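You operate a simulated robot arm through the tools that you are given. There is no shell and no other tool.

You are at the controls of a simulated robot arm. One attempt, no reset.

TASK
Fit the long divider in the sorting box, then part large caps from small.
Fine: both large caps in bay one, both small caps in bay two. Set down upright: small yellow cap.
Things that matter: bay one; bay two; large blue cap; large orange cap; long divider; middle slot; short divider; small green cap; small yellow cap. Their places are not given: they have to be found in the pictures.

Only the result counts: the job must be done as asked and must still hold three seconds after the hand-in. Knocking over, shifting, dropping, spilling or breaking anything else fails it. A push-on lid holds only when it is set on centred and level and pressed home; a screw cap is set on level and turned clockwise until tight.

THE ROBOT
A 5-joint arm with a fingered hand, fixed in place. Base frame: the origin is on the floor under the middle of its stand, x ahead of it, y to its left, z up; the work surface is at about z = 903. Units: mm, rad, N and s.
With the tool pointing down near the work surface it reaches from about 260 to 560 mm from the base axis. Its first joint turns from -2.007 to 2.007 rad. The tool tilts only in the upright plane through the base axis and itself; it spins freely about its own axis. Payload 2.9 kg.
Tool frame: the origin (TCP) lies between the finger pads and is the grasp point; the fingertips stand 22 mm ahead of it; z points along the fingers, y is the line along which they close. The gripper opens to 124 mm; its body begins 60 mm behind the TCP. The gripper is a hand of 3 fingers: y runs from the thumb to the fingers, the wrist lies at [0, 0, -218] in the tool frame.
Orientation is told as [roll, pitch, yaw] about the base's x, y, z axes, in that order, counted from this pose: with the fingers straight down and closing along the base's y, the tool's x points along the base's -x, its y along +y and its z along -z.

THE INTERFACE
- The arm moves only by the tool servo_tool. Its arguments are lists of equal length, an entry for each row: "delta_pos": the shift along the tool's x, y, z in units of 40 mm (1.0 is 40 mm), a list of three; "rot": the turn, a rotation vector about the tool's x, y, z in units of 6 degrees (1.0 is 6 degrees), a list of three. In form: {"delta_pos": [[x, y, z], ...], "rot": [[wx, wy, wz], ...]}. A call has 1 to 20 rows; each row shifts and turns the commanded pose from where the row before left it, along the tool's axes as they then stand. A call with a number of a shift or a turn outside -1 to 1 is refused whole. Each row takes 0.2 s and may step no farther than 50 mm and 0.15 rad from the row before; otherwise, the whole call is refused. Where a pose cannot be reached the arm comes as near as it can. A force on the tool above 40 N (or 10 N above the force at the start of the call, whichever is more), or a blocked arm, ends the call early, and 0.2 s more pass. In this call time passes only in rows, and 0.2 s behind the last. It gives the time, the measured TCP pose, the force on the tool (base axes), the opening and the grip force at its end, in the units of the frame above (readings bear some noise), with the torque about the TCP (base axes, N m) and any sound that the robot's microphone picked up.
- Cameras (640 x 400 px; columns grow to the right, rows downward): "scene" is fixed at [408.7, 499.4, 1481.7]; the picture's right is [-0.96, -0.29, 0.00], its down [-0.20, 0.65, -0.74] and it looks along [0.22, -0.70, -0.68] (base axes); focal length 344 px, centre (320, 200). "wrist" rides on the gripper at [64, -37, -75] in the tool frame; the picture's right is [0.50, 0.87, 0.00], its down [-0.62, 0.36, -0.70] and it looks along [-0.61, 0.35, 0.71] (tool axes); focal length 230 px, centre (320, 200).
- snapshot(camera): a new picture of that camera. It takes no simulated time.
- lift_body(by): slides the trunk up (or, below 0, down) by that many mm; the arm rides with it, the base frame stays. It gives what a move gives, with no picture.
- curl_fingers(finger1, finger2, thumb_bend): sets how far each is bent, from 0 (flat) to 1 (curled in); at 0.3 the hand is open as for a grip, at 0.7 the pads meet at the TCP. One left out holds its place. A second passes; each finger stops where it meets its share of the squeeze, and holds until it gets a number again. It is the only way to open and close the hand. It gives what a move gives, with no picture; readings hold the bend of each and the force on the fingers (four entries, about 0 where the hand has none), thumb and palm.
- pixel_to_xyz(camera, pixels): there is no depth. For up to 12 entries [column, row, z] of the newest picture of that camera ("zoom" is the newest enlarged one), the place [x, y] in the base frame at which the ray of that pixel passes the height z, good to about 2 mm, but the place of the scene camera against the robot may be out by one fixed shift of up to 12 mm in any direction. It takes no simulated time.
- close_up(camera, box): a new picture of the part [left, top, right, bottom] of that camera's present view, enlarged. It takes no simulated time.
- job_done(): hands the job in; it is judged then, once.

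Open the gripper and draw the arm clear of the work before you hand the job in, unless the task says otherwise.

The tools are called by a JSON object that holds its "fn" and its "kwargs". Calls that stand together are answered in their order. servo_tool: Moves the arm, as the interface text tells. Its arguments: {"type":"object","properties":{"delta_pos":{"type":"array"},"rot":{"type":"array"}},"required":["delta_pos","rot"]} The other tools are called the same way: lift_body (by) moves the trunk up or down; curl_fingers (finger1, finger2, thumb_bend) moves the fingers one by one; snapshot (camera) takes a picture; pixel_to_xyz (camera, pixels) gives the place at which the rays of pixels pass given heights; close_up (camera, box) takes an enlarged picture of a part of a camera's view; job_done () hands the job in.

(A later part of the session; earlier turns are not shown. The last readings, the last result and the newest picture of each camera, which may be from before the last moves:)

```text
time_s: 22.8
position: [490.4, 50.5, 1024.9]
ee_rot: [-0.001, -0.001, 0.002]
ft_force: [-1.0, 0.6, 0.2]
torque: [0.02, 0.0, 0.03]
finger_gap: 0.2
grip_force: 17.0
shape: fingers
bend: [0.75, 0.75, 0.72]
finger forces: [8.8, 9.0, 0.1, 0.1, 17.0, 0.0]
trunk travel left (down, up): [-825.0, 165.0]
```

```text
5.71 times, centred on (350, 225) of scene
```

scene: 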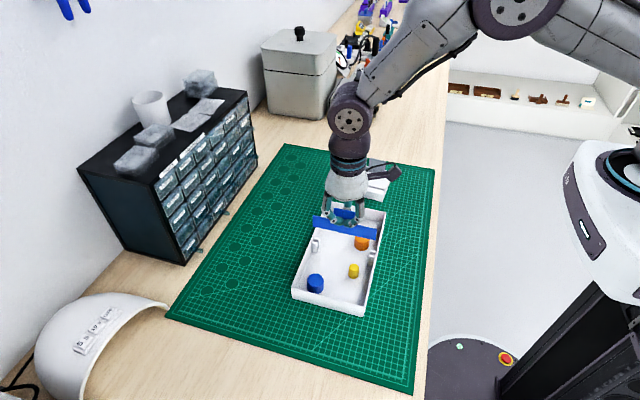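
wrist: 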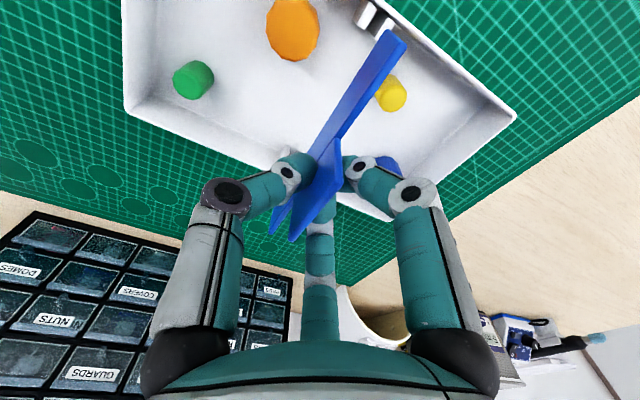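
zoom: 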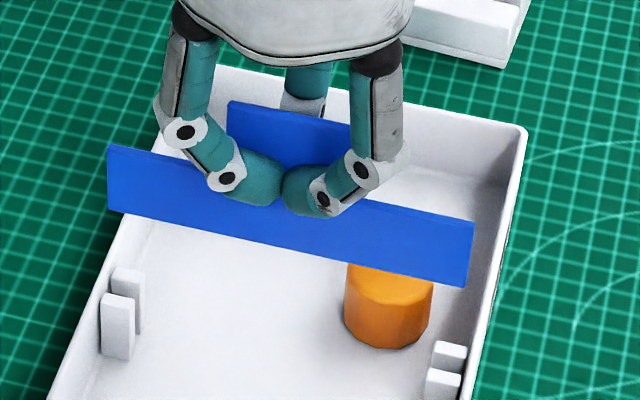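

The plate is parallel to the tool x axis. I'll correct by +2.4 mm in y and -2 mm in base x, and lower 28 mm so the bottom edge is just above the ribs, then re-measure.

{"fn": "servo_tool", "kwargs": {"delta_pos": [[0.05, 0.061, 0.2], [0, 0, 0.25], [0, 0, 0.25]], "rot": [[0, 0, 0], [0, 0, 0], [0, 0, 0]]}}

{"fn": "snapshot", "kwargs": {"camera": "wrist"}}

{"fn": "close_up", "kwargs": {"camera": "scene", "box": [300, 200, 400, 270]}}

{"fn": "close_up", "kwargs": {"camera": "wrist", "box": [340, 0, 440, 62]}}

```text
time_s: 23.6
position: [488.7, 51.1, 997.4]
ee_rot: [0.0, 0.0, 0.001]
ft_force: [-0.5, 0.4, -0.4]
torque: [-0.01, 0.02, -0.04]
finger_gap: 0.0
grip_force: 17.1
shape: fingers
bend: [0.76, 0.75, 0.72]
finger forces: [8.9, 9.0, 0.0, 0.0, 17.1, 0.1]
trunk travel left (down, up): [-825.0, 165.0]
```

```text
taken
```

wrist: 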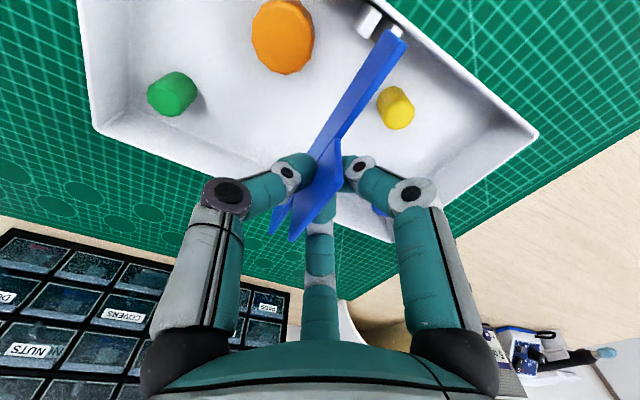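

```text
5.71 times, centred on (350, 235) of scene
```

zoom: 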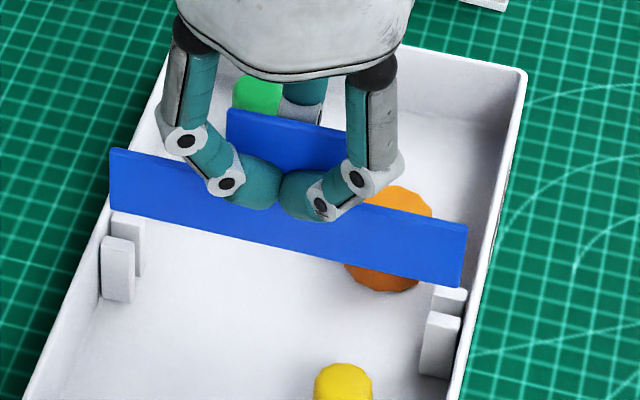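

```text
6.40 times, centred on (390, 31) of wrist
```

zoom: 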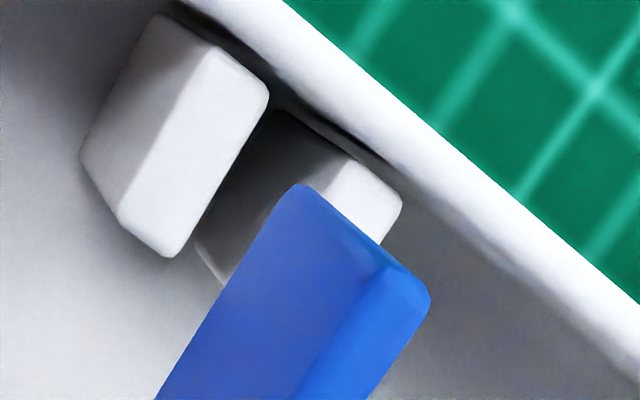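

Re-measured: slot centre at tool y≈-1.5, plate at ≈-1.6, so aligned; end gaps are roughly 2–3 mm on each side. I'll lower 20 mm in 5 mm steps into the ribs and check the force.

{"fn": "servo_tool", "kwargs": {"delta_pos": [[0, 0, 0.125], [0, 0, 0.125], [0, 0, 0.125], [0, 0, 0.125]], "rot": [[0, 0, 0], [0, 0, 0], [0, 0, 0], [0, 0, 0]]}}

{"fn": "close_up", "kwargs": {"camera": "wrist", "box": [320, 0, 460, 87]}}

{"fn": "close_up", "kwargs": {"camera": "scene", "box": [300, 200, 400, 270]}}

```text
time_s: 24.6
position: [488.7, 52.0, 976.9]
ee_rot: [-0.001, 0.0, 0.001]
ft_force: [-0.5, 0.5, -0.7]
torque: [0.01, 0.02, 0.01]
finger_gap: 0.0
grip_force: 17.9
shape: fingers
bend: [0.76, 0.75, 0.66]
finger forces: [8.4, 9.8, 0.0, 0.1, 17.1, 0.0]
trunk travel left (down, up): [-825.0, 165.0]
```

```text
4.57 times, centred on (390, 44) of wrist
```

zoom: 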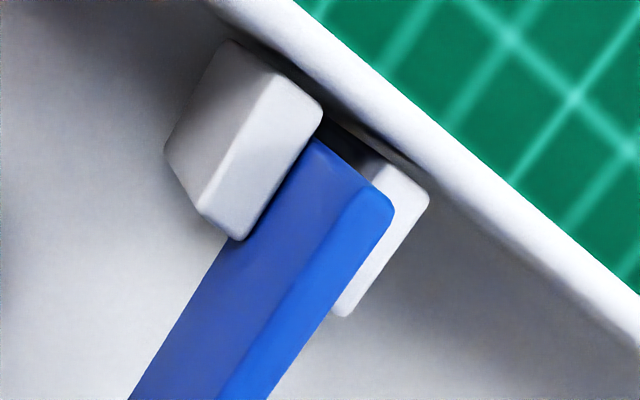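

```text
5.71 times, centred on (350, 235) of scene
```

zoom: 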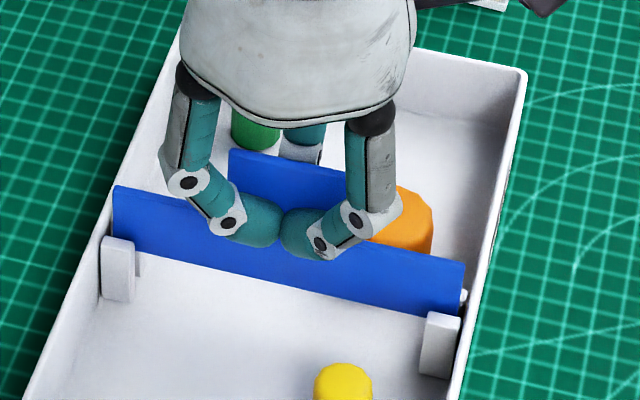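

Both ends are between their ribs, though the thumb bend changed from 0.72 to 0.66. I'll look at the whole wrist view to see whether the plate tilted.

{"fn": "snapshot", "kwargs": {"camera": "wrist"}}

{"fn": "close_up", "kwargs": {"camera": "wrist", "box": [240, 120, 400, 250]}}

```text
taken
```

wrist: 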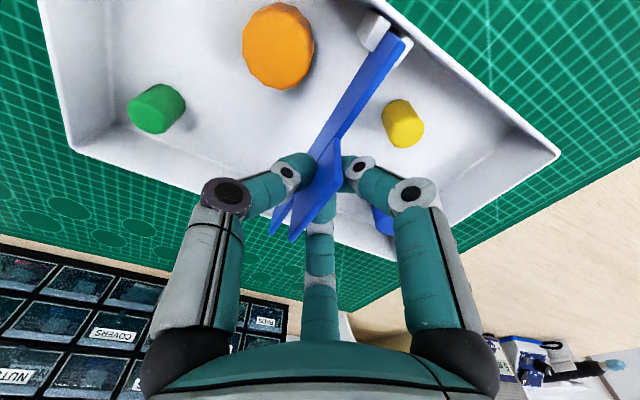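

```text
3.08 times, centred on (320, 185) of wrist
```

zoom: 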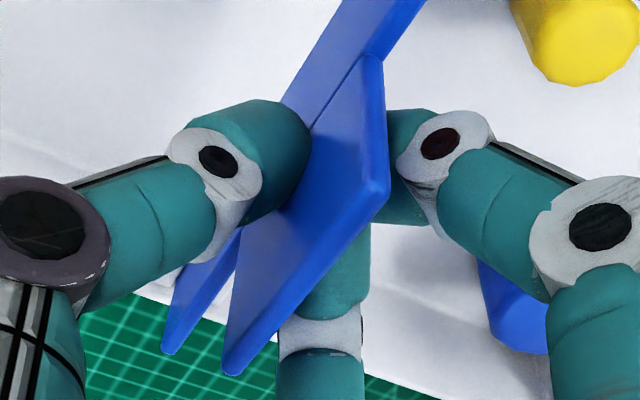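

The grip geometry looks unchanged. I'll continue lowering in small steps and watch for floor contact.

{"fn": "servo_tool", "kwargs": {"delta_pos": [[0, 0, 0.09], [0, 0, 0.09], [0, 0, 0.09], [0, 0, 0.09]], "rot": [[0, 0, 0], [0, 0, 0], [0, 0, 0], [0, 0, 0]]}}

{"fn": "close_up", "kwargs": {"camera": "scene", "box": [300, 200, 400, 270]}}

```text
time_s: 25.6
position: [487.1, 50.4, 963.0]
ee_rot: [0.0, 0.001, 0.0]
ft_force: [-0.4, 3.2, -0.7]
torque: [0.08, 0.01, 0.03]
finger_gap: 0.0
grip_force: 18.5
shape: fingers
bend: [0.76, 0.76, 0.66]
finger forces: [9.4, 11.1, 0.1, 0.0, 16.8, 0.1]
trunk travel left (down, up): [-825.0, 165.0]
```

```text
5.71 times, centred on (350, 235) of scene
```

zoom: 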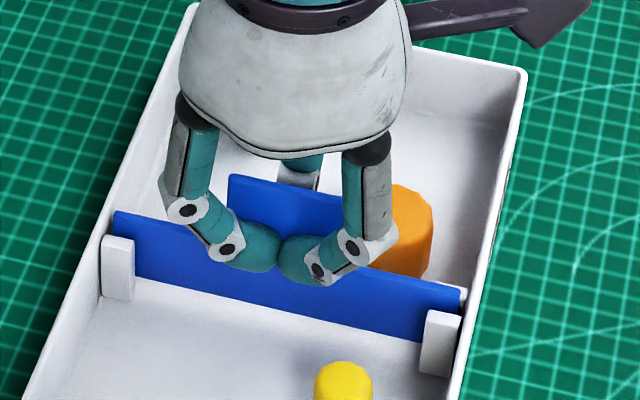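

A +3.2 N y-force suggests a light rub against the -y ribs. I'll ease +0.8 mm in y and lower a few more millimetres.

{"fn": "servo_tool", "kwargs": {"delta_pos": [[0, 0.02, 0.04], [0, 0, 0.05], [0, 0, 0.05]], "rot": [[0, 0, 0], [0, 0, 0], [0, 0, 0]]}}

{"fn": "close_up", "kwargs": {"camera": "scene", "box": [300, 200, 400, 270]}}

{"fn": "close_up", "kwargs": {"camera": "wrist", "box": [320, 0, 460, 87]}}

```text
time_s: 26.4
position: [487.3, 51.1, 958.8]
ee_rot: [-0.001, 0.0, 0.001]
ft_force: [0.0, -0.1, 0.3]
torque: [0.02, 0.01, 0.02]
finger_gap: 0.0
grip_force: 17.3
shape: fingers
bend: [0.76, 0.76, 0.66]
finger forces: [9.0, 9.0, 0.0, 0.1, 16.9, 0.1]
trunk travel left (down, up): [-825.0, 165.0]
```

```text
5.71 times, centred on (350, 235) of scene
```

zoom: 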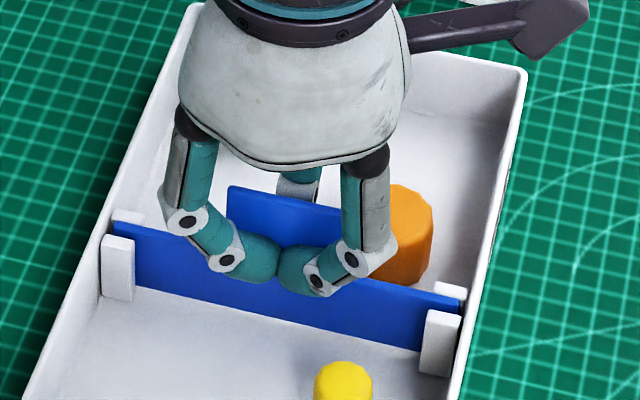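

```text
4.57 times, centred on (390, 44) of wrist
```

zoom: 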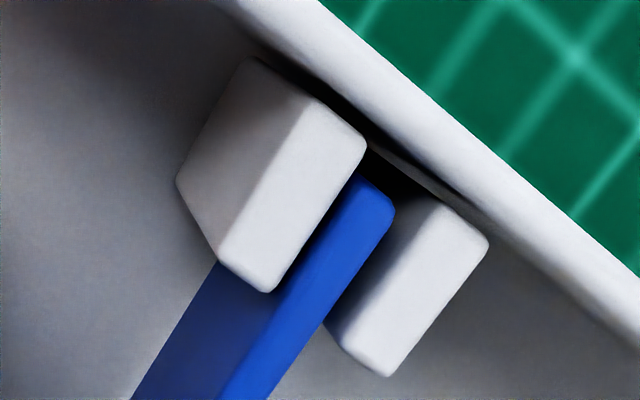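

Force is gone and the plate top is now about level with the rib tops. I'll continue lowering in ~1.5 mm steps to find the floor.

{"fn": "servo_tool", "kwargs": {"delta_pos": [[0, 0, 0.04], [0, 0, 0.04]], "rot": [[0, 0, 0], [0, 0, 0]]}}

```text
time_s: 27.0
position: [488.1, 51.8, 956.3]
ee_rot: [-0.001, -0.003, 0.002]
ft_force: [1.9, 0.5, 12.0]
torque: [-0.02, -0.03, -0.03]
finger_gap: 0.0
grip_force: 20.9
shape: fingers
bend: [0.76, 0.76, 0.72]
finger forces: [12.3, 10.3, 0.1, 0.0, 19.2, 0.1]
trunk travel left (down, up): [-825.0, 165.0]
```

Floor contact at 12 N. I'll check the pose visually before releasing.

{"fn": "close_up", "kwargs": {"camera": "scene", "box": [300, 200, 400, 270]}}

{"fn": "close_up", "kwargs": {"camera": "wrist", "box": [320, 0, 460, 87]}}

{"fn": "snapshot", "kwargs": {"camera": "wrist"}}

```text
5.71 times, centred on (350, 235) of scene
```

zoom: 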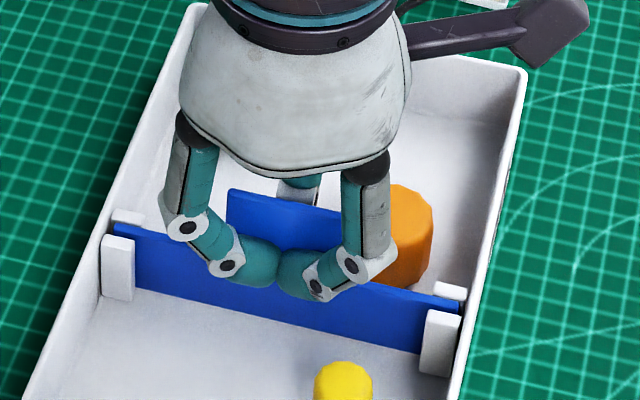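

```text
4.57 times, centred on (390, 44) of wrist
```

zoom: 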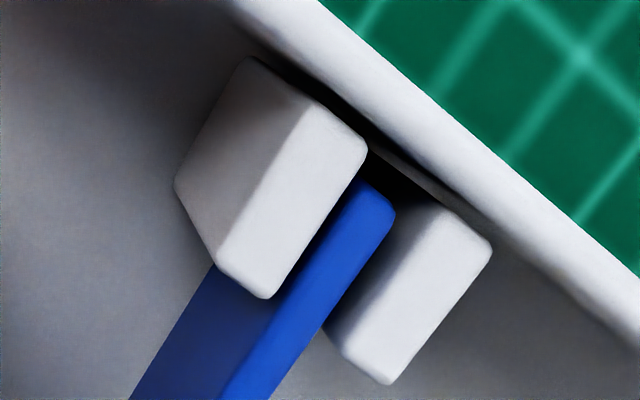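

```text
taken
```

wrist: 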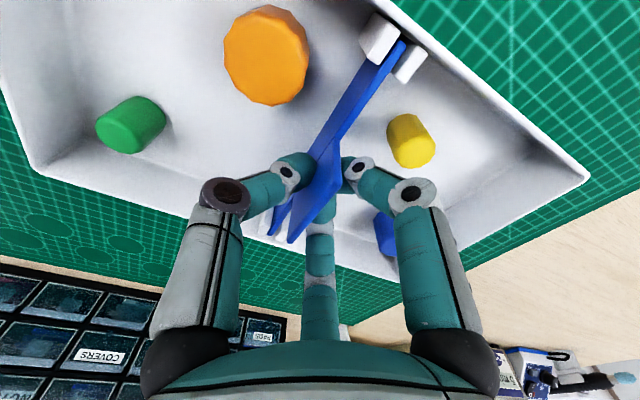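

The divider sits between both rib pairs and on the floor. I'll release gently in two steps.

{"fn": "curl_fingers", "kwargs": {"finger1": 0.66, "finger2": 0.66, "thumb_bend": 0.64}}

{"fn": "curl_fingers", "kwargs": {"finger1": 0.5, "finger2": 0.5, "thumb_bend": 0.52}}

{"fn": "snapshot", "kwargs": {"camera": "wrist"}}

{"fn": "close_up", "kwargs": {"camera": "scene", "box": [300, 200, 400, 270]}}

```text
time_s: 28.0
position: [487.7, 53.0, 954.4]
ee_rot: [-0.002, 0.001, 0.003]
ft_force: [-0.2, -0.9, -0.1]
torque: [0.01, -0.01, -0.01]
finger_gap: 9.0
grip_force: 0.0
shape: fingers
bend: [0.66, 0.66, 0.64]
finger forces: [0.0, 0.1, 0.1, 0.1, 0.1, 0.0]
trunk travel left (down, up): [-825.0, 165.0]
```

```text
time_s: 29.0
position: [488.0, 52.4, 955.4]
ee_rot: [-0.001, 0.002, 0.002]
ft_force: [0.3, 0.1, 0.6]
torque: [-0.03, -0.02, 0.0]
finger_gap: 46.4
grip_force: 0.1
shape: fingers
bend: [0.5, 0.5, 0.52]
finger forces: [0.1, 0.1, 0.0, 0.0, 0.0, 0.1]
trunk travel left (down, up): [-825.0, 165.0]
```

```text
taken
```

wrist: 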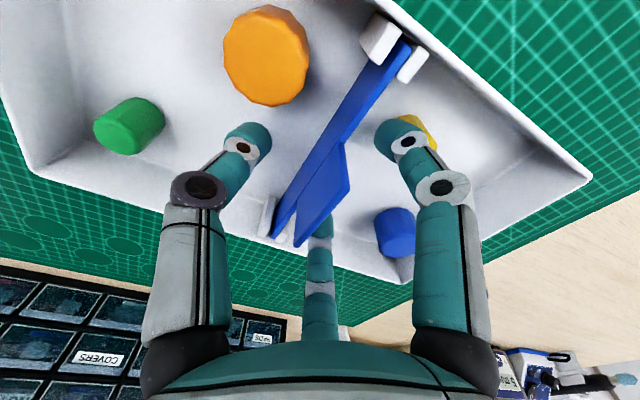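

```text
5.71 times, centred on (350, 235) of scene
```

zoom: 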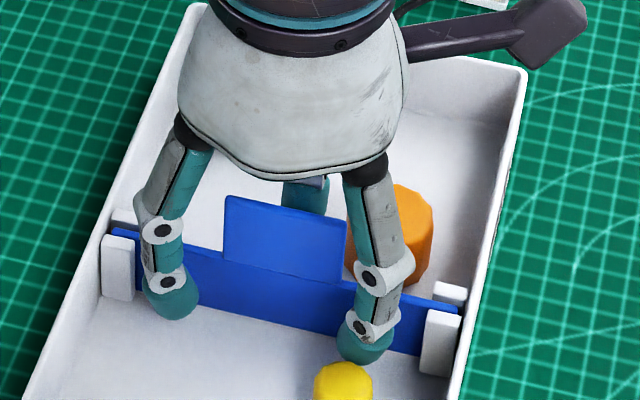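

Released; the divider stands in the slot. I'll raise the hand straight up about 100 mm.

{"fn": "servo_tool", "kwargs": {"delta_pos": [[0, 0, -0.3], [0, 0, -0.5], [0, 0, -0.7], [0, 0, -0.9]], "rot": [[0, 0, 0], [0, 0, 0], [0, 0, 0], [0, 0, 0]]}}

{"fn": "curl_fingers", "kwargs": {"finger1": 0.4, "finger2": 0.4, "thumb_bend": 0.4}}

{"fn": "snapshot", "kwargs": {"camera": "wrist"}}

{"fn": "close_up", "kwargs": {"camera": "scene", "box": [280, 180, 410, 320]}}

```text
time_s: 30.0
position: [486.8, 50.9, 1049.9]
ee_rot: [0.001, -0.001, 0.002]
ft_force: [-0.1, 0.6, 0.4]
torque: [-0.02, 0.0, -0.01]
finger_gap: 46.6
grip_force: 0.0
shape: fingers
bend: [0.5, 0.5, 0.52]
finger forces: [0.0, 0.0, 0.1, 0.1, 0.1, 0.0]
trunk travel left (down, up): [-825.0, 165.0]
```

```text
time_s: 31.0
position: [487.2, 49.9, 1049.5]
ee_rot: [0.0, 0.0, 0.002]
ft_force: [-0.4, -0.4, 0.7]
torque: [0.0, 0.01, -0.01]
finger_gap: 76.9
grip_force: 0.1
shape: fingers
bend: [0.4, 0.4, 0.4]
finger forces: [0.0, 0.1, 0.0, 0.1, 0.1, 0.0]
trunk travel left (down, up): [-825.0, 165.0]
```

```text
taken
```

wrist: 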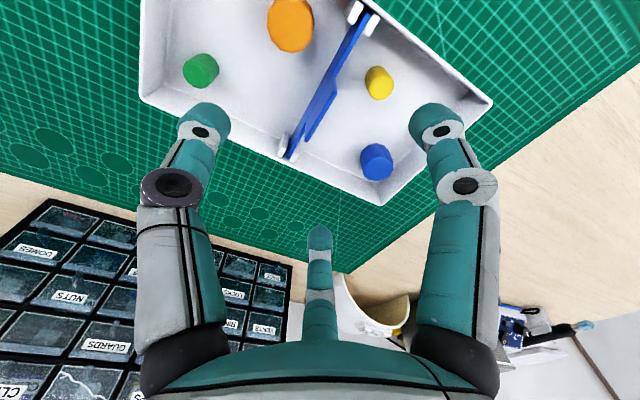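

```text
2.86 times, centred on (345, 250) of scene
```

zoom: 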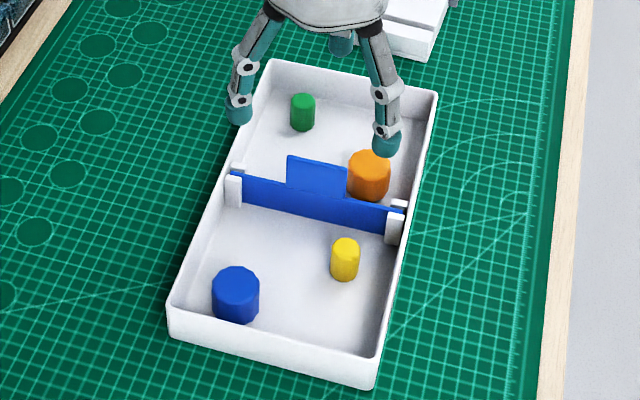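

The divider is in place and all caps are undisturbed. Now I'll zoom to measure the orange and yellow caps.

{"fn": "close_up", "kwargs": {"camera": "wrist", "box": [240, 0, 420, 112]}}

{"fn": "close_up", "kwargs": {"camera": "scene", "box": [330, 215, 400, 285]}}

```text
3.56 times, centred on (330, 56) of wrist
```

zoom: 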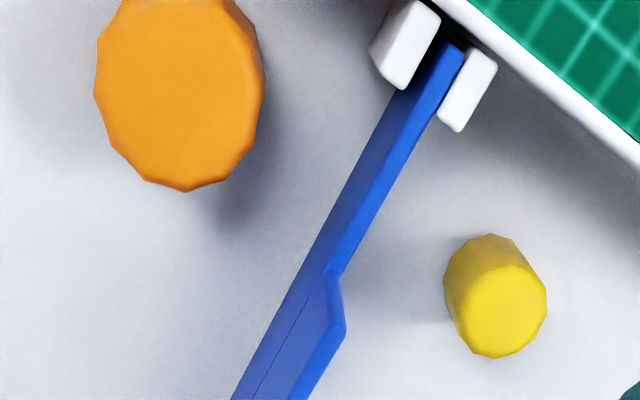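

```text
5.71 times, centred on (365, 250) of scene
```

zoom: 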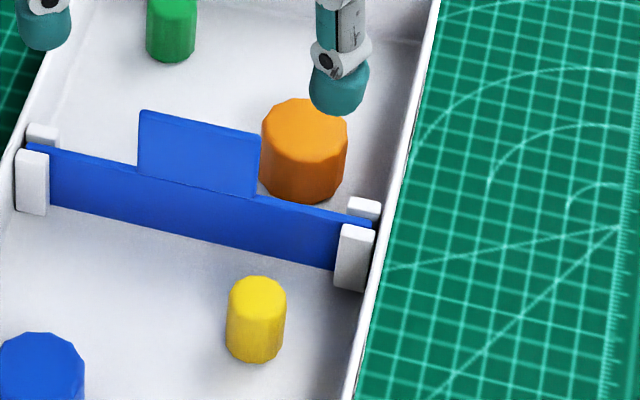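

Measured: yellow ≈(455,90), ~20 mm dia; orange ≈(456,10), ~31 mm dia; both ~23 mm tall. I'll move yellow first: go over it at z≈1010, turn yaw to -22° so no finger faces the near wall, and pre-shape the hand.

{"fn": "servo_tool", "kwargs": {"delta_pos": [[0.41, 0.485, 0.496], [0.41, 0.485, 0.496], [0, 0, 0], [0, 0, 0], [0, 0, 0], [0, 0, 0]], "rot": [[0, 0, 0], [0, 0, 0], [0, 0, 0.917], [0, 0, 0.917], [0, 0, 0.917], [0, 0, 0.917]]}}

{"fn": "curl_fingers", "kwargs": {"finger1": 0.56, "finger2": 0.56, "thumb_bend": 0.56}}

{"fn": "snapshot", "kwargs": {"camera": "wrist"}}

{"fn": "close_up", "kwargs": {"camera": "wrist", "box": [240, 90, 400, 210]}}

```text
time_s: 32.4
position: [455.8, 90.6, 1010.0]
ee_rot: [-0.001, 0.0, -0.383]
ft_force: [-0.7, 0.2, 0.3]
torque: [-0.01, 0.02, 0.02]
finger_gap: 76.7
grip_force: 0.0
shape: fingers
bend: [0.4, 0.4, 0.4]
finger forces: [0.1, 0.0, 0.1, 0.0, 0.0, 0.1]
trunk travel left (down, up): [-825.0, 165.0]
```

```text
time_s: 33.4
position: [455.0, 91.5, 1010.5]
ee_rot: [0.001, 0.001, -0.383]
ft_force: [-0.2, 0.5, 0.5]
torque: [0.03, -0.01, 0.0]
finger_gap: 33.9
grip_force: 0.1
shape: fingers
bend: [0.56, 0.56, 0.56]
finger forces: [0.0, 0.1, 0.1, 0.0, 0.1, 0.0]
trunk travel left (down, up): [-825.0, 165.0]
```

```text
taken
```

wrist: 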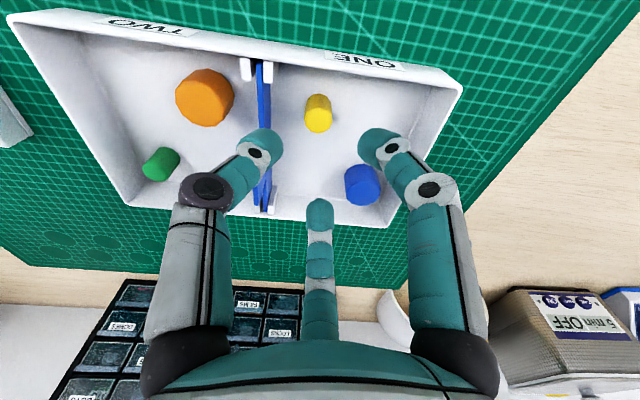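

```text
3.33 times, centred on (320, 150) of wrist
```

zoom: 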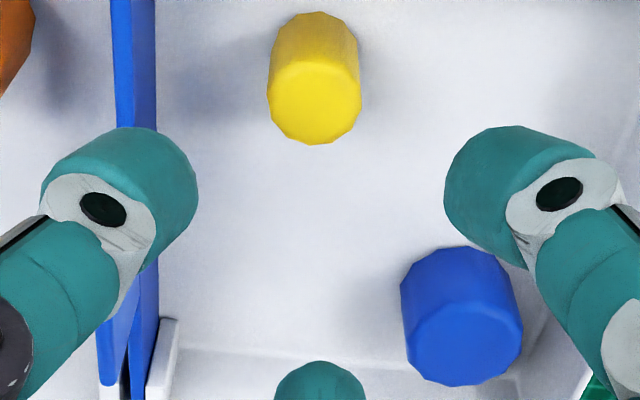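

Yellow's top centre at (318.8,120.6) is almost exactly under the TCP (expected (320,119.7)). I'll descend to z≈950 and check.

{"fn": "servo_tool", "kwargs": {"delta_pos": [[0, 0, 0.5], [0, 0, 0.5], [0, 0, 0.5]], "rot": [[0, 0, 0], [0, 0, 0], [0, 0, 0]]}}

{"fn": "snapshot", "kwargs": {"camera": "wrist"}}

{"fn": "close_up", "kwargs": {"camera": "scene", "box": [300, 210, 400, 310]}}

```text
time_s: 34.2
position: [455.1, 92.0, 950.9]
ee_rot: [-0.001, -0.001, -0.383]
ft_force: [0.8, 0.5, -0.4]
torque: [-0.05, 0.02, 0.0]
finger_gap: 33.7
grip_force: 0.0
shape: fingers
bend: [0.56, 0.56, 0.56]
finger forces: [0.1, 0.0, 0.0, 0.0, 0.0, 0.0]
trunk travel left (down, up): [-825.0, 165.0]
```

```text
taken
```

wrist: 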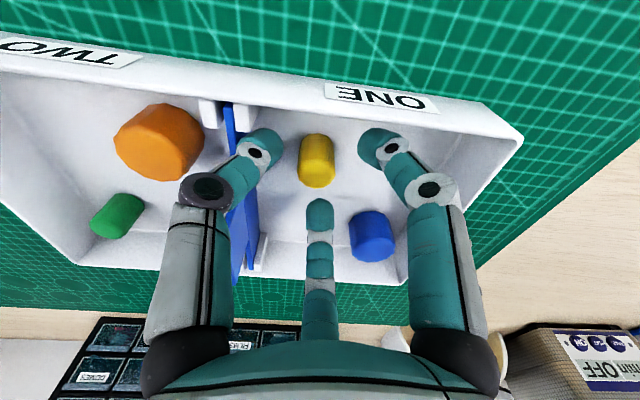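

```text
4.00 times, centred on (350, 260) of scene
```

zoom: 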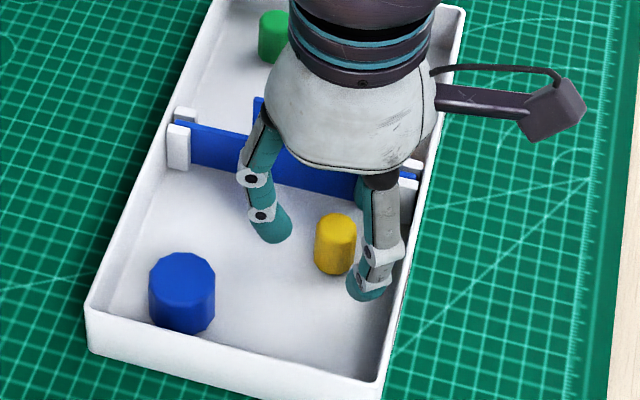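

Clear on all sides. Descend the remaining ~17 mm to z≈933.

{"fn": "servo_tool", "kwargs": {"delta_pos": [[0, 0, 0.15], [0, 0, 0.15], [0, 0, 0.12]], "rot": [[0, 0, 0], [0, 0, 0], [0, 0, 0]]}}

{"fn": "snapshot", "kwargs": {"camera": "wrist"}}

{"fn": "close_up", "kwargs": {"camera": "scene", "box": [310, 220, 400, 300]}}

```text
time_s: 35.0
position: [453.5, 91.1, 934.9]
ee_rot: [0.004, -0.005, -0.384]
ft_force: [0.5, 0.9, 9.9]
torque: [0.12, 0.04, -0.02]
finger_gap: 33.4
grip_force: 4.8
shape: fingers
bend: [0.56, 0.56, 0.56]
finger forces: [5.2, 2.6, 0.1, 0.0, 2.6, 0.0]
trunk travel left (down, up): [-825.0, 165.0]
```

```text
taken
```

wrist: 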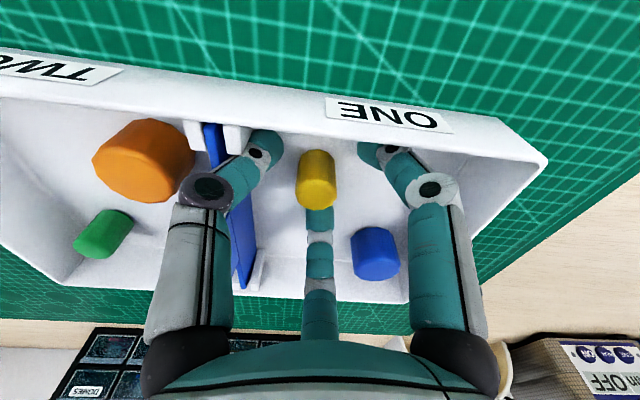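

```text
5.00 times, centred on (355, 260) of scene
```

zoom: 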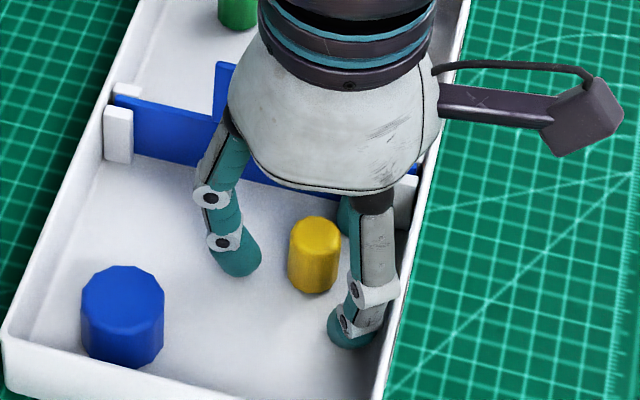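

The fingertips reached the floor at TCP z≈935 (9.9 N). I'll back off 4 mm, then start closing in steps.

{"fn": "servo_tool", "kwargs": {"delta_pos": [[0, 0, -0.1]], "rot": [[0, 0, 0]]}}

{"fn": "curl_fingers", "kwargs": {"finger1": 0.6, "finger2": 0.6, "thumb_bend": 0.6}}

{"fn": "close_up", "kwargs": {"camera": "wrist", "box": [240, 110, 400, 240]}}

{"fn": "close_up", "kwargs": {"camera": "scene", "box": [310, 220, 400, 300]}}

```text
time_s: 35.4
position: [454.9, 91.5, 936.6]
ee_rot: [0.0, 0.002, -0.381]
ft_force: [-0.2, 0.9, -0.5]
torque: [0.02, -0.01, -0.01]
finger_gap: 32.8
grip_force: 0.1
shape: fingers
bend: [0.56, 0.56, 0.56]
finger forces: [0.1, 0.0, 0.1, 0.1, 0.0, 0.0]
trunk travel left (down, up): [-825.0, 165.0]
```

```text
time_s: 36.4
position: [455.2, 90.4, 937.2]
ee_rot: [0.0, 0.0, -0.381]
ft_force: [-0.3, -0.5, 0.3]
torque: [-0.04, 0.02, -0.03]
finger_gap: 22.7
grip_force: 0.1
shape: fingers
bend: [0.6, 0.6, 0.6]
finger forces: [0.0, 0.0, 0.0, 0.0, 0.0, 0.1]
trunk travel left (down, up): [-825.0, 165.0]
```

```text
3.08 times, centred on (320, 175) of wrist
```

zoom: 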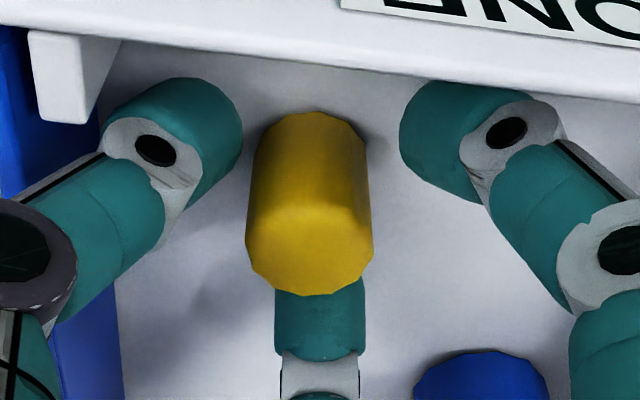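

```text
5.00 times, centred on (355, 260) of scene
```

zoom: 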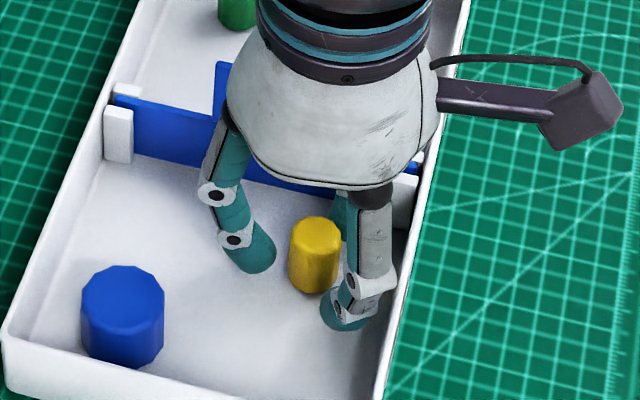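

The cap is ~1.5 mm off toward -y, so I shift by that amount and then close to grip.

{"fn": "servo_tool", "kwargs": {"delta_pos": [[-0.019, -0.033, 0]], "rot": [[0, 0, 0]]}}

{"fn": "curl_fingers", "kwargs": {"finger1": 0.65, "finger2": 0.65, "thumb_bend": 0.65}}

{"fn": "close_up", "kwargs": {"camera": "wrist", "box": [240, 110, 400, 240]}}

{"fn": "close_up", "kwargs": {"camera": "scene", "box": [310, 220, 400, 300]}}

```text
time_s: 36.8
position: [453.5, 89.6, 937.8]
ee_rot: [-0.001, 0.001, -0.383]
ft_force: [-0.4, -0.1, 0.0]
torque: [0.01, 0.01, 0.02]
finger_gap: 23.0
grip_force: 0.1
shape: fingers
bend: [0.6, 0.6, 0.6]
finger forces: [0.0, 0.0, 0.1, 0.0, 0.1, 0.0]
trunk travel left (down, up): [-825.0, 165.0]
```

```text
time_s: 37.8
position: [454.9, 89.7, 937.8]
ee_rot: [0.0, 0.001, -0.382]
ft_force: [0.3, -0.4, 0.1]
torque: [-0.01, 0.02, 0.01]
finger_gap: 11.7
grip_force: 0.8
shape: fingers
bend: [0.64, 0.64, 0.64]
finger forces: [0.5, 0.7, 0.1, 0.1, 0.6, 0.0]
trunk travel left (down, up): [-825.0, 165.0]
```

```text
3.08 times, centred on (320, 175) of wrist
```

zoom: 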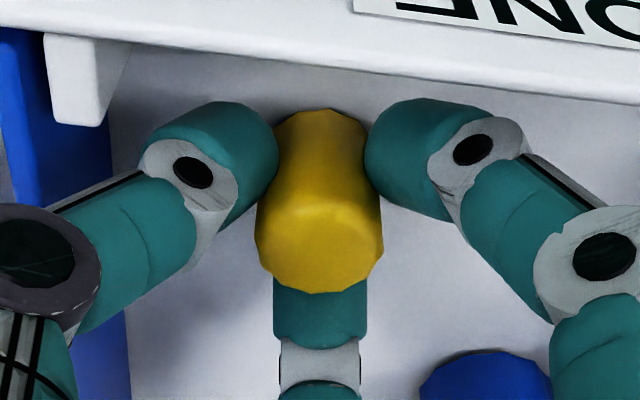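

```text
5.00 times, centred on (355, 260) of scene
```

zoom: 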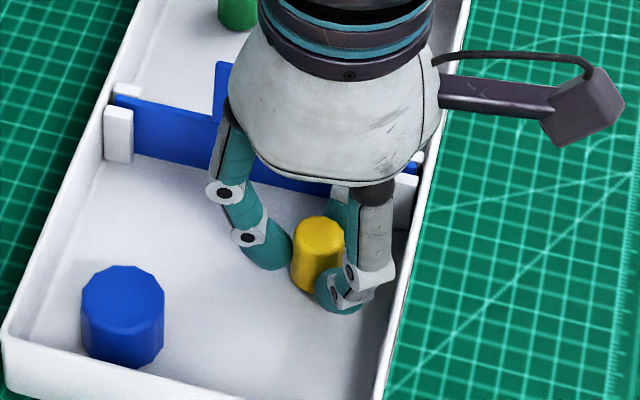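

Even light contact on all three digits. Now firm the grip.

{"fn": "curl_fingers", "kwargs": {"finger1": 0.75, "finger2": 0.75, "thumb_bend": 0.75}}

{"fn": "close_up", "kwargs": {"camera": "wrist", "box": [240, 110, 400, 240]}}

{"fn": "close_up", "kwargs": {"camera": "scene", "box": [310, 220, 400, 300]}}

```text
time_s: 38.8
position: [454.4, 90.6, 938.5]
ee_rot: [0.0, 0.0, -0.382]
ft_force: [0.1, 0.5, 1.3]
torque: [0.02, 0.0, 0.02]
finger_gap: 8.3
grip_force: 14.1
shape: fingers
bend: [0.63, 0.63, 0.67]
finger forces: [8.3, 8.3, 0.0, 0.1, 11.0, 0.1]
trunk travel left (down, up): [-825.0, 165.0]
```

```text
3.08 times, centred on (320, 175) of wrist
```

zoom: 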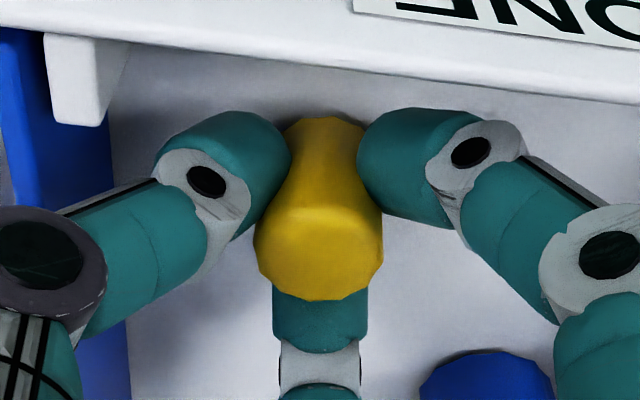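

```text
5.00 times, centred on (355, 260) of scene
```

zoom: 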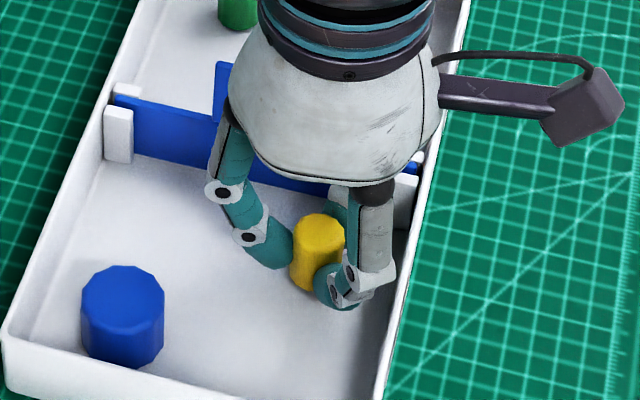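

Gripped (8.3/8.3/11 N). Lift slowly 20 mm and check the cap's attitude.

{"fn": "servo_tool", "kwargs": {"delta_pos": [[0, 0, -0.1], [0, 0, -0.15], [0, 0, -0.25]], "rot": [[0, 0, 0], [0, 0, 0], [0, 0, 0]]}}

{"fn": "close_up", "kwargs": {"camera": "wrist", "box": [240, 110, 400, 240]}}

{"fn": "close_up", "kwargs": {"camera": "scene", "box": [310, 200, 400, 290]}}

```text
time_s: 39.6
position: [455.0, 88.7, 957.9]
ee_rot: [-0.001, -0.002, -0.383]
ft_force: [0.6, -0.3, -0.6]
torque: [0.0, 0.02, 0.01]
finger_gap: 8.4
grip_force: 13.8
shape: fingers
bend: [0.63, 0.63, 0.67]
finger forces: [8.2, 8.3, 0.0, 0.1, 11.0, 0.0]
trunk travel left (down, up): [-825.0, 165.0]
```

```text
3.08 times, centred on (320, 175) of wrist
```

zoom: 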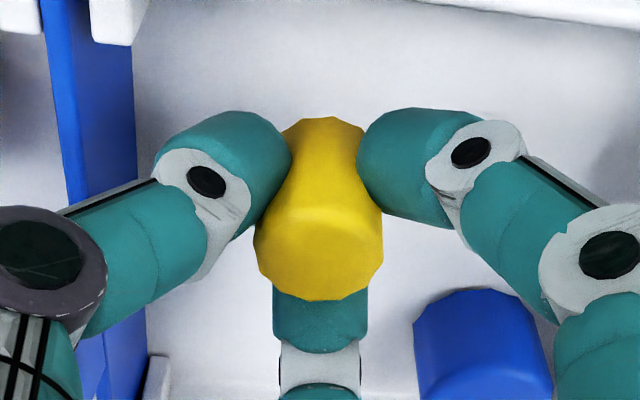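

```text
4.44 times, centred on (355, 245) of scene
```

zoom: 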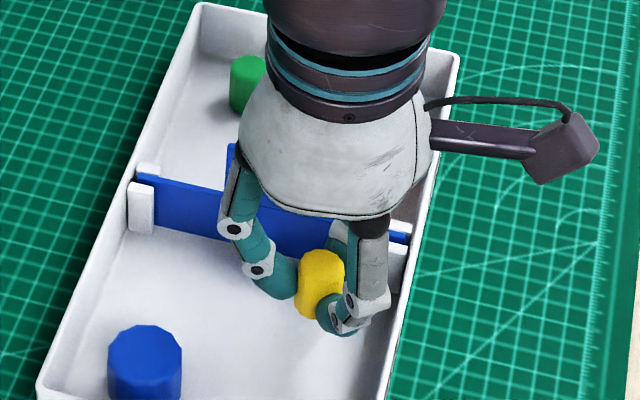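

The cap is upright in the hand. I'll lift to z≈1015, carry it over the divider to a free corner of bay two near (456,-36), and turn to yaw -45° so the fingers clear walls and other caps.

{"fn": "servo_tool", "kwargs": {"delta_pos": [[0, 0, -0.5], [0, 0, -0.5], [0, 0, -0.45], [-0.302, -0.7275, 0], [-0.302, -0.7275, 0], [-0.302, -0.7275, 0], [-0.302, -0.7275, 0], [0, 0, 0], [0, 0, 0], [0, 0, 0], [0, 0, 0]], "rot": [[0, 0, 0], [0, 0, 0], [0, 0, 0], [0, 0, 0], [0, 0, 0], [0, 0, 0], [0, 0, 0], [0, 0, 0.958], [0, 0, 0.958], [0, 0, 0.958], [0, 0, 0.958]]}}

{"fn": "snapshot", "kwargs": {"camera": "wrist"}}

{"fn": "close_up", "kwargs": {"camera": "scene", "box": [290, 150, 410, 290]}}

```text
time_s: 42.0
position: [455.7, -36.1, 1017.3]
ee_rot: [0.001, 0.0, -0.786]
ft_force: [-0.1, 0.0, -0.2]
torque: [0.0, -0.01, 0.0]
finger_gap: 8.2
grip_force: 13.9
shape: fingers
bend: [0.63, 0.63, 0.67]
finger forces: [8.3, 8.4, 0.0, 0.0, 10.9, 0.1]
trunk travel left (down, up): [-825.0, 165.0]
```

```text
taken
```

wrist: 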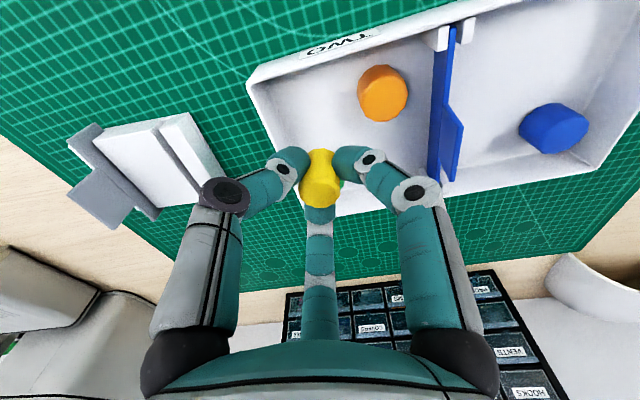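

```text
2.86 times, centred on (350, 220) of scene
```

zoom: 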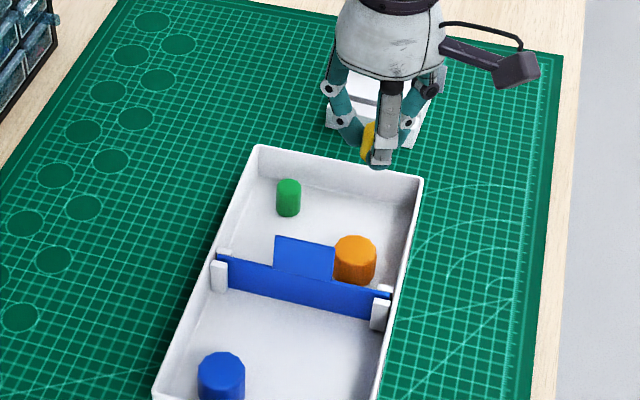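

Now lower toward the floor of bay two, first to z≈950.

{"fn": "servo_tool", "kwargs": {"delta_pos": [[0, 0, 0.5], [0, 0, 0.5], [0, 0, 0.4], [0, 0, 0.27]], "rot": [[0, 0, 0], [0, 0, 0], [0, 0, 0], [0, 0, 0]]}}

{"fn": "snapshot", "kwargs": {"camera": "wrist"}}

{"fn": "close_up", "kwargs": {"camera": "scene", "box": [310, 170, 410, 260]}}

```text
time_s: 43.0
position: [456.5, -36.2, 949.8]
ee_rot: [-0.001, -0.001, -0.784]
ft_force: [0.5, 0.0, -0.9]
torque: [-0.03, 0.0, 0.02]
finger_gap: 8.3
grip_force: 13.9
shape: fingers
bend: [0.63, 0.63, 0.67]
finger forces: [8.3, 8.5, 0.0, 0.0, 10.8, 0.1]
trunk travel left (down, up): [-825.0, 165.0]
```

```text
taken
```

wrist: 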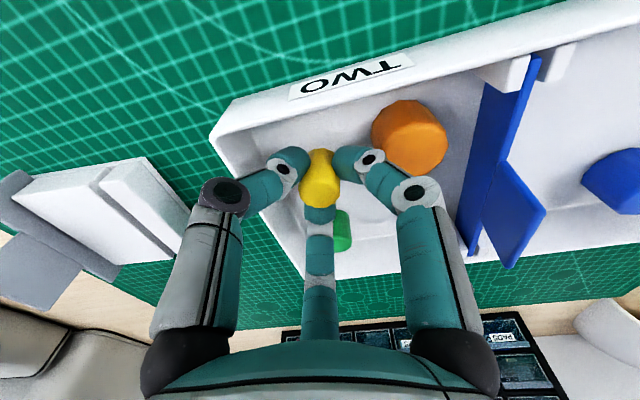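

```text
4.44 times, centred on (360, 215) of scene
```

zoom: 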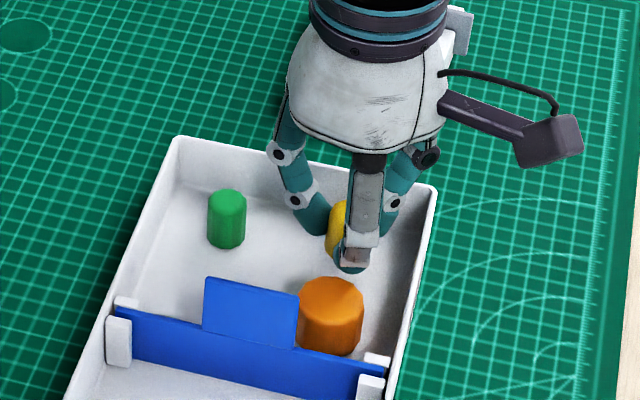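

The finger at image right is close to orange, so I'll turn to yaw ≈-27° and shift 2 mm further from orange before setting down.

{"fn": "servo_tool", "kwargs": {"delta_pos": [[0, 0, 0], [0, 0, 0], [0, 0, 0], [-0.023, -0.045, 0]], "rot": [[0, 0, -1], [0, 0, -1], [0, 0, -1], [0, 0, 0]]}}

{"fn": "servo_tool", "kwargs": {"delta_pos": [[0, 0, 0.1], [0, 0, 0.08], [0, 0, 0.05]], "rot": [[0, 0, 0], [0, 0, 0], [0, 0, 0]]}}

{"fn": "snapshot", "kwargs": {"camera": "wrist"}}

{"fn": "close_up", "kwargs": {"camera": "scene", "box": [310, 170, 410, 260]}}

```text
time_s: 44.0
position: [457.1, -37.1, 949.8]
ee_rot: [0.0, 0.0, -0.468]
ft_force: [0.5, 0.0, 0.1]
torque: [0.0, -0.03, -0.02]
finger_gap: 8.2
grip_force: 14.1
shape: fingers
bend: [0.63, 0.63, 0.67]
finger forces: [8.4, 8.5, 0.0, 0.1, 10.9, 0.0]
trunk travel left (down, up): [-825.0, 165.0]
```

```text
time_s: 44.8
position: [456.7, -37.5, 939.8]
ee_rot: [0.001, 0.001, -0.47]
ft_force: [0.3, 0.2, 0.6]
torque: [-0.02, 0.01, -0.02]
finger_gap: 8.2
grip_force: 13.9
shape: fingers
bend: [0.63, 0.63, 0.67]
finger forces: [8.3, 8.4, 0.0, 0.0, 11.0, 0.1]
trunk travel left (down, up): [-825.0, 165.0]
```

```text
taken
```

wrist: 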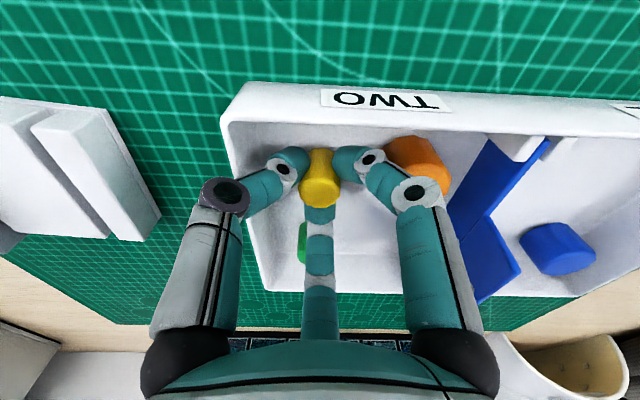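

```text
4.44 times, centred on (360, 215) of scene
```

zoom: 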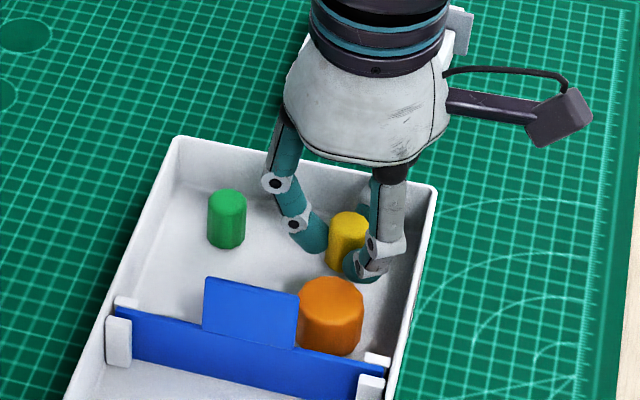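

No floor contact yet at z≈940. Lower in 1.2 mm steps until the force shows contact.

{"fn": "servo_tool", "kwargs": {"delta_pos": [[0, 0, 0.03], [0, 0, 0.02]], "rot": [[0, 0, 0], [0, 0, 0]]}}

```text
time_s: 45.4
position: [457.0, -39.1, 939.1]
ee_rot: [0.001, 0.001, -0.469]
ft_force: [-0.2, -0.1, 0.2]
torque: [0.04, 0.0, -0.03]
finger_gap: 8.0
grip_force: 13.5
shape: fingers
bend: [0.63, 0.63, 0.67]
finger forces: [8.3, 8.4, 0.0, 0.0, 10.9, 0.0]
trunk travel left (down, up): [-825.0, 165.0]
```

Still free; a further small step down.

{"fn": "servo_tool", "kwargs": {"delta_pos": [[0, 0, 0.02], [0, 0, 0.02]], "rot": [[0, 0, 0], [0, 0, 0]]}}

```text
time_s: 46.0
position: [456.0, -38.1, 937.4]
ee_rot: [0.0, 0.0, -0.469]
ft_force: [0.9, 0.2, 0.4]
torque: [-0.01, -0.01, 0.01]
finger_gap: 8.0
grip_force: 14.2
shape: fingers
bend: [0.63, 0.63, 0.67]
finger forces: [8.3, 8.5, 0.0, 0.0, 10.9, 0.1]
trunk travel left (down, up): [-825.0, 165.0]
```

{"fn": "servo_tool", "kwargs": {"delta_pos": [[0, 0, 0.02], [0, 0, 0.015]], "rot": [[0, 0, 0], [0, 0, 0]]}}

{"fn": "close_up", "kwargs": {"camera": "scene", "box": [330, 190, 390, 240]}}

```text
time_s: 46.6
position: [455.6, -36.5, 935.6]
ee_rot: [-0.001, 0.0, -0.47]
ft_force: [0.6, 1.2, 4.7]
torque: [-0.02, 0.04, -0.04]
finger_gap: 8.0
grip_force: 15.2
shape: fingers
bend: [0.63, 0.63, 0.68]
finger forces: [8.8, 9.2, 0.1, 0.1, 11.7, 0.0]
trunk travel left (down, up): [-825.0, 165.0]
```

```text
8.00 times, centred on (360, 215) of scene
```

zoom: 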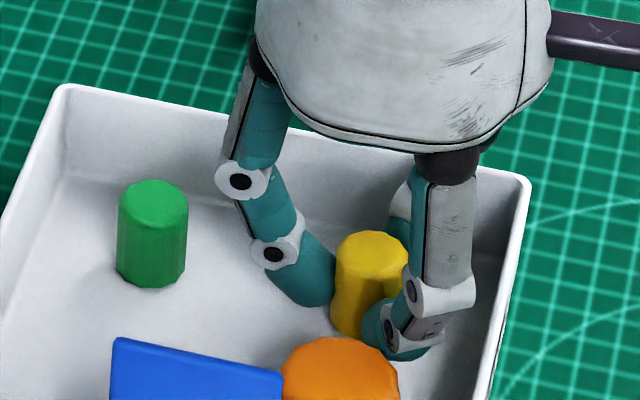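

Contact at 4.7 N with the cap upright. Release gently in two small steps.

{"fn": "curl_fingers", "kwargs": {"finger1": 0.62, "finger2": 0.62, "thumb_bend": 0.64}}

{"fn": "close_up", "kwargs": {"camera": "scene", "box": [330, 190, 390, 240]}}

{"fn": "close_up", "kwargs": {"camera": "wrist", "box": [240, 110, 400, 240]}}

```text
time_s: 47.6
position: [457.1, -38.9, 935.1]
ee_rot: [-0.001, 0.002, -0.469]
ft_force: [0.7, 0.0, 0.3]
torque: [-0.02, -0.03, -0.01]
finger_gap: 14.0
grip_force: 0.6
shape: fingers
bend: [0.62, 0.62, 0.64]
finger forces: [0.0, 0.1, 0.1, 0.1, 0.2, 0.0]
trunk travel left (down, up): [-825.0, 165.0]
```

```text
8.00 times, centred on (360, 215) of scene
```

zoom: 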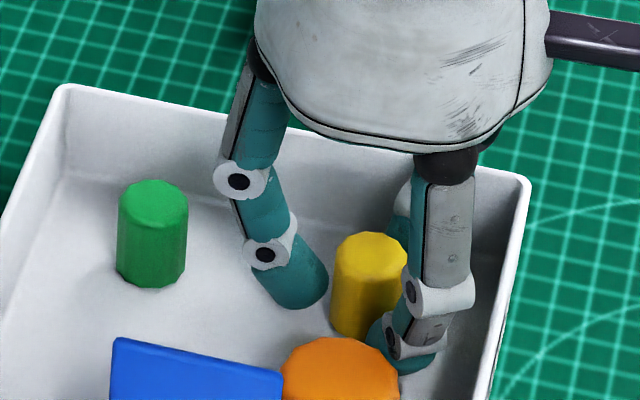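

```text
3.08 times, centred on (320, 175) of wrist
```

zoom: 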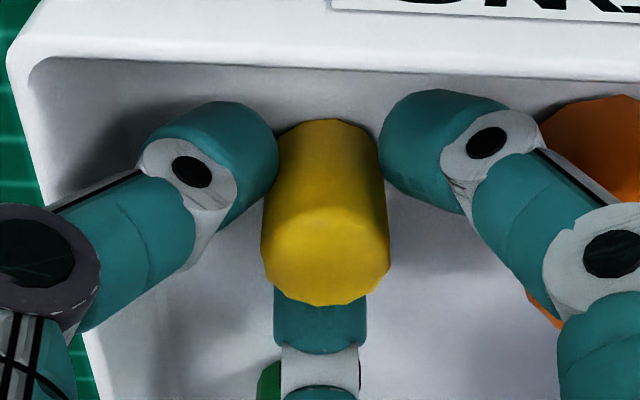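

The cap stands free and upright. Open slightly more and check clearance to orange.

{"fn": "curl_fingers", "kwargs": {"finger1": 0.605, "finger2": 0.605, "thumb_bend": 0.59}}

{"fn": "close_up", "kwargs": {"camera": "wrist", "box": [240, 110, 400, 240]}}

```text
time_s: 48.6
position: [455.3, -38.3, 935.1]
ee_rot: [0.001, -0.002, -0.468]
ft_force: [0.2, 1.2, 1.3]
torque: [-0.01, 0.03, -0.03]
finger_gap: 22.7
grip_force: 0.7
shape: fingers
bend: [0.6, 0.6, 0.59]
finger forces: [0.0, 0.0, 0.0, 0.1, 1.3, 0.0]
trunk travel left (down, up): [-825.0, 165.0]
```

```text
3.08 times, centred on (320, 175) of wrist
```

zoom: 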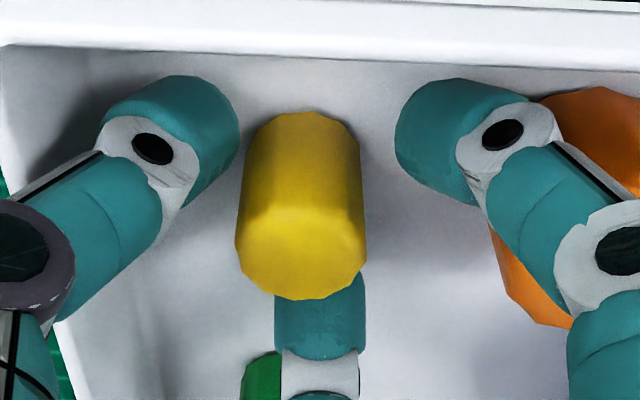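

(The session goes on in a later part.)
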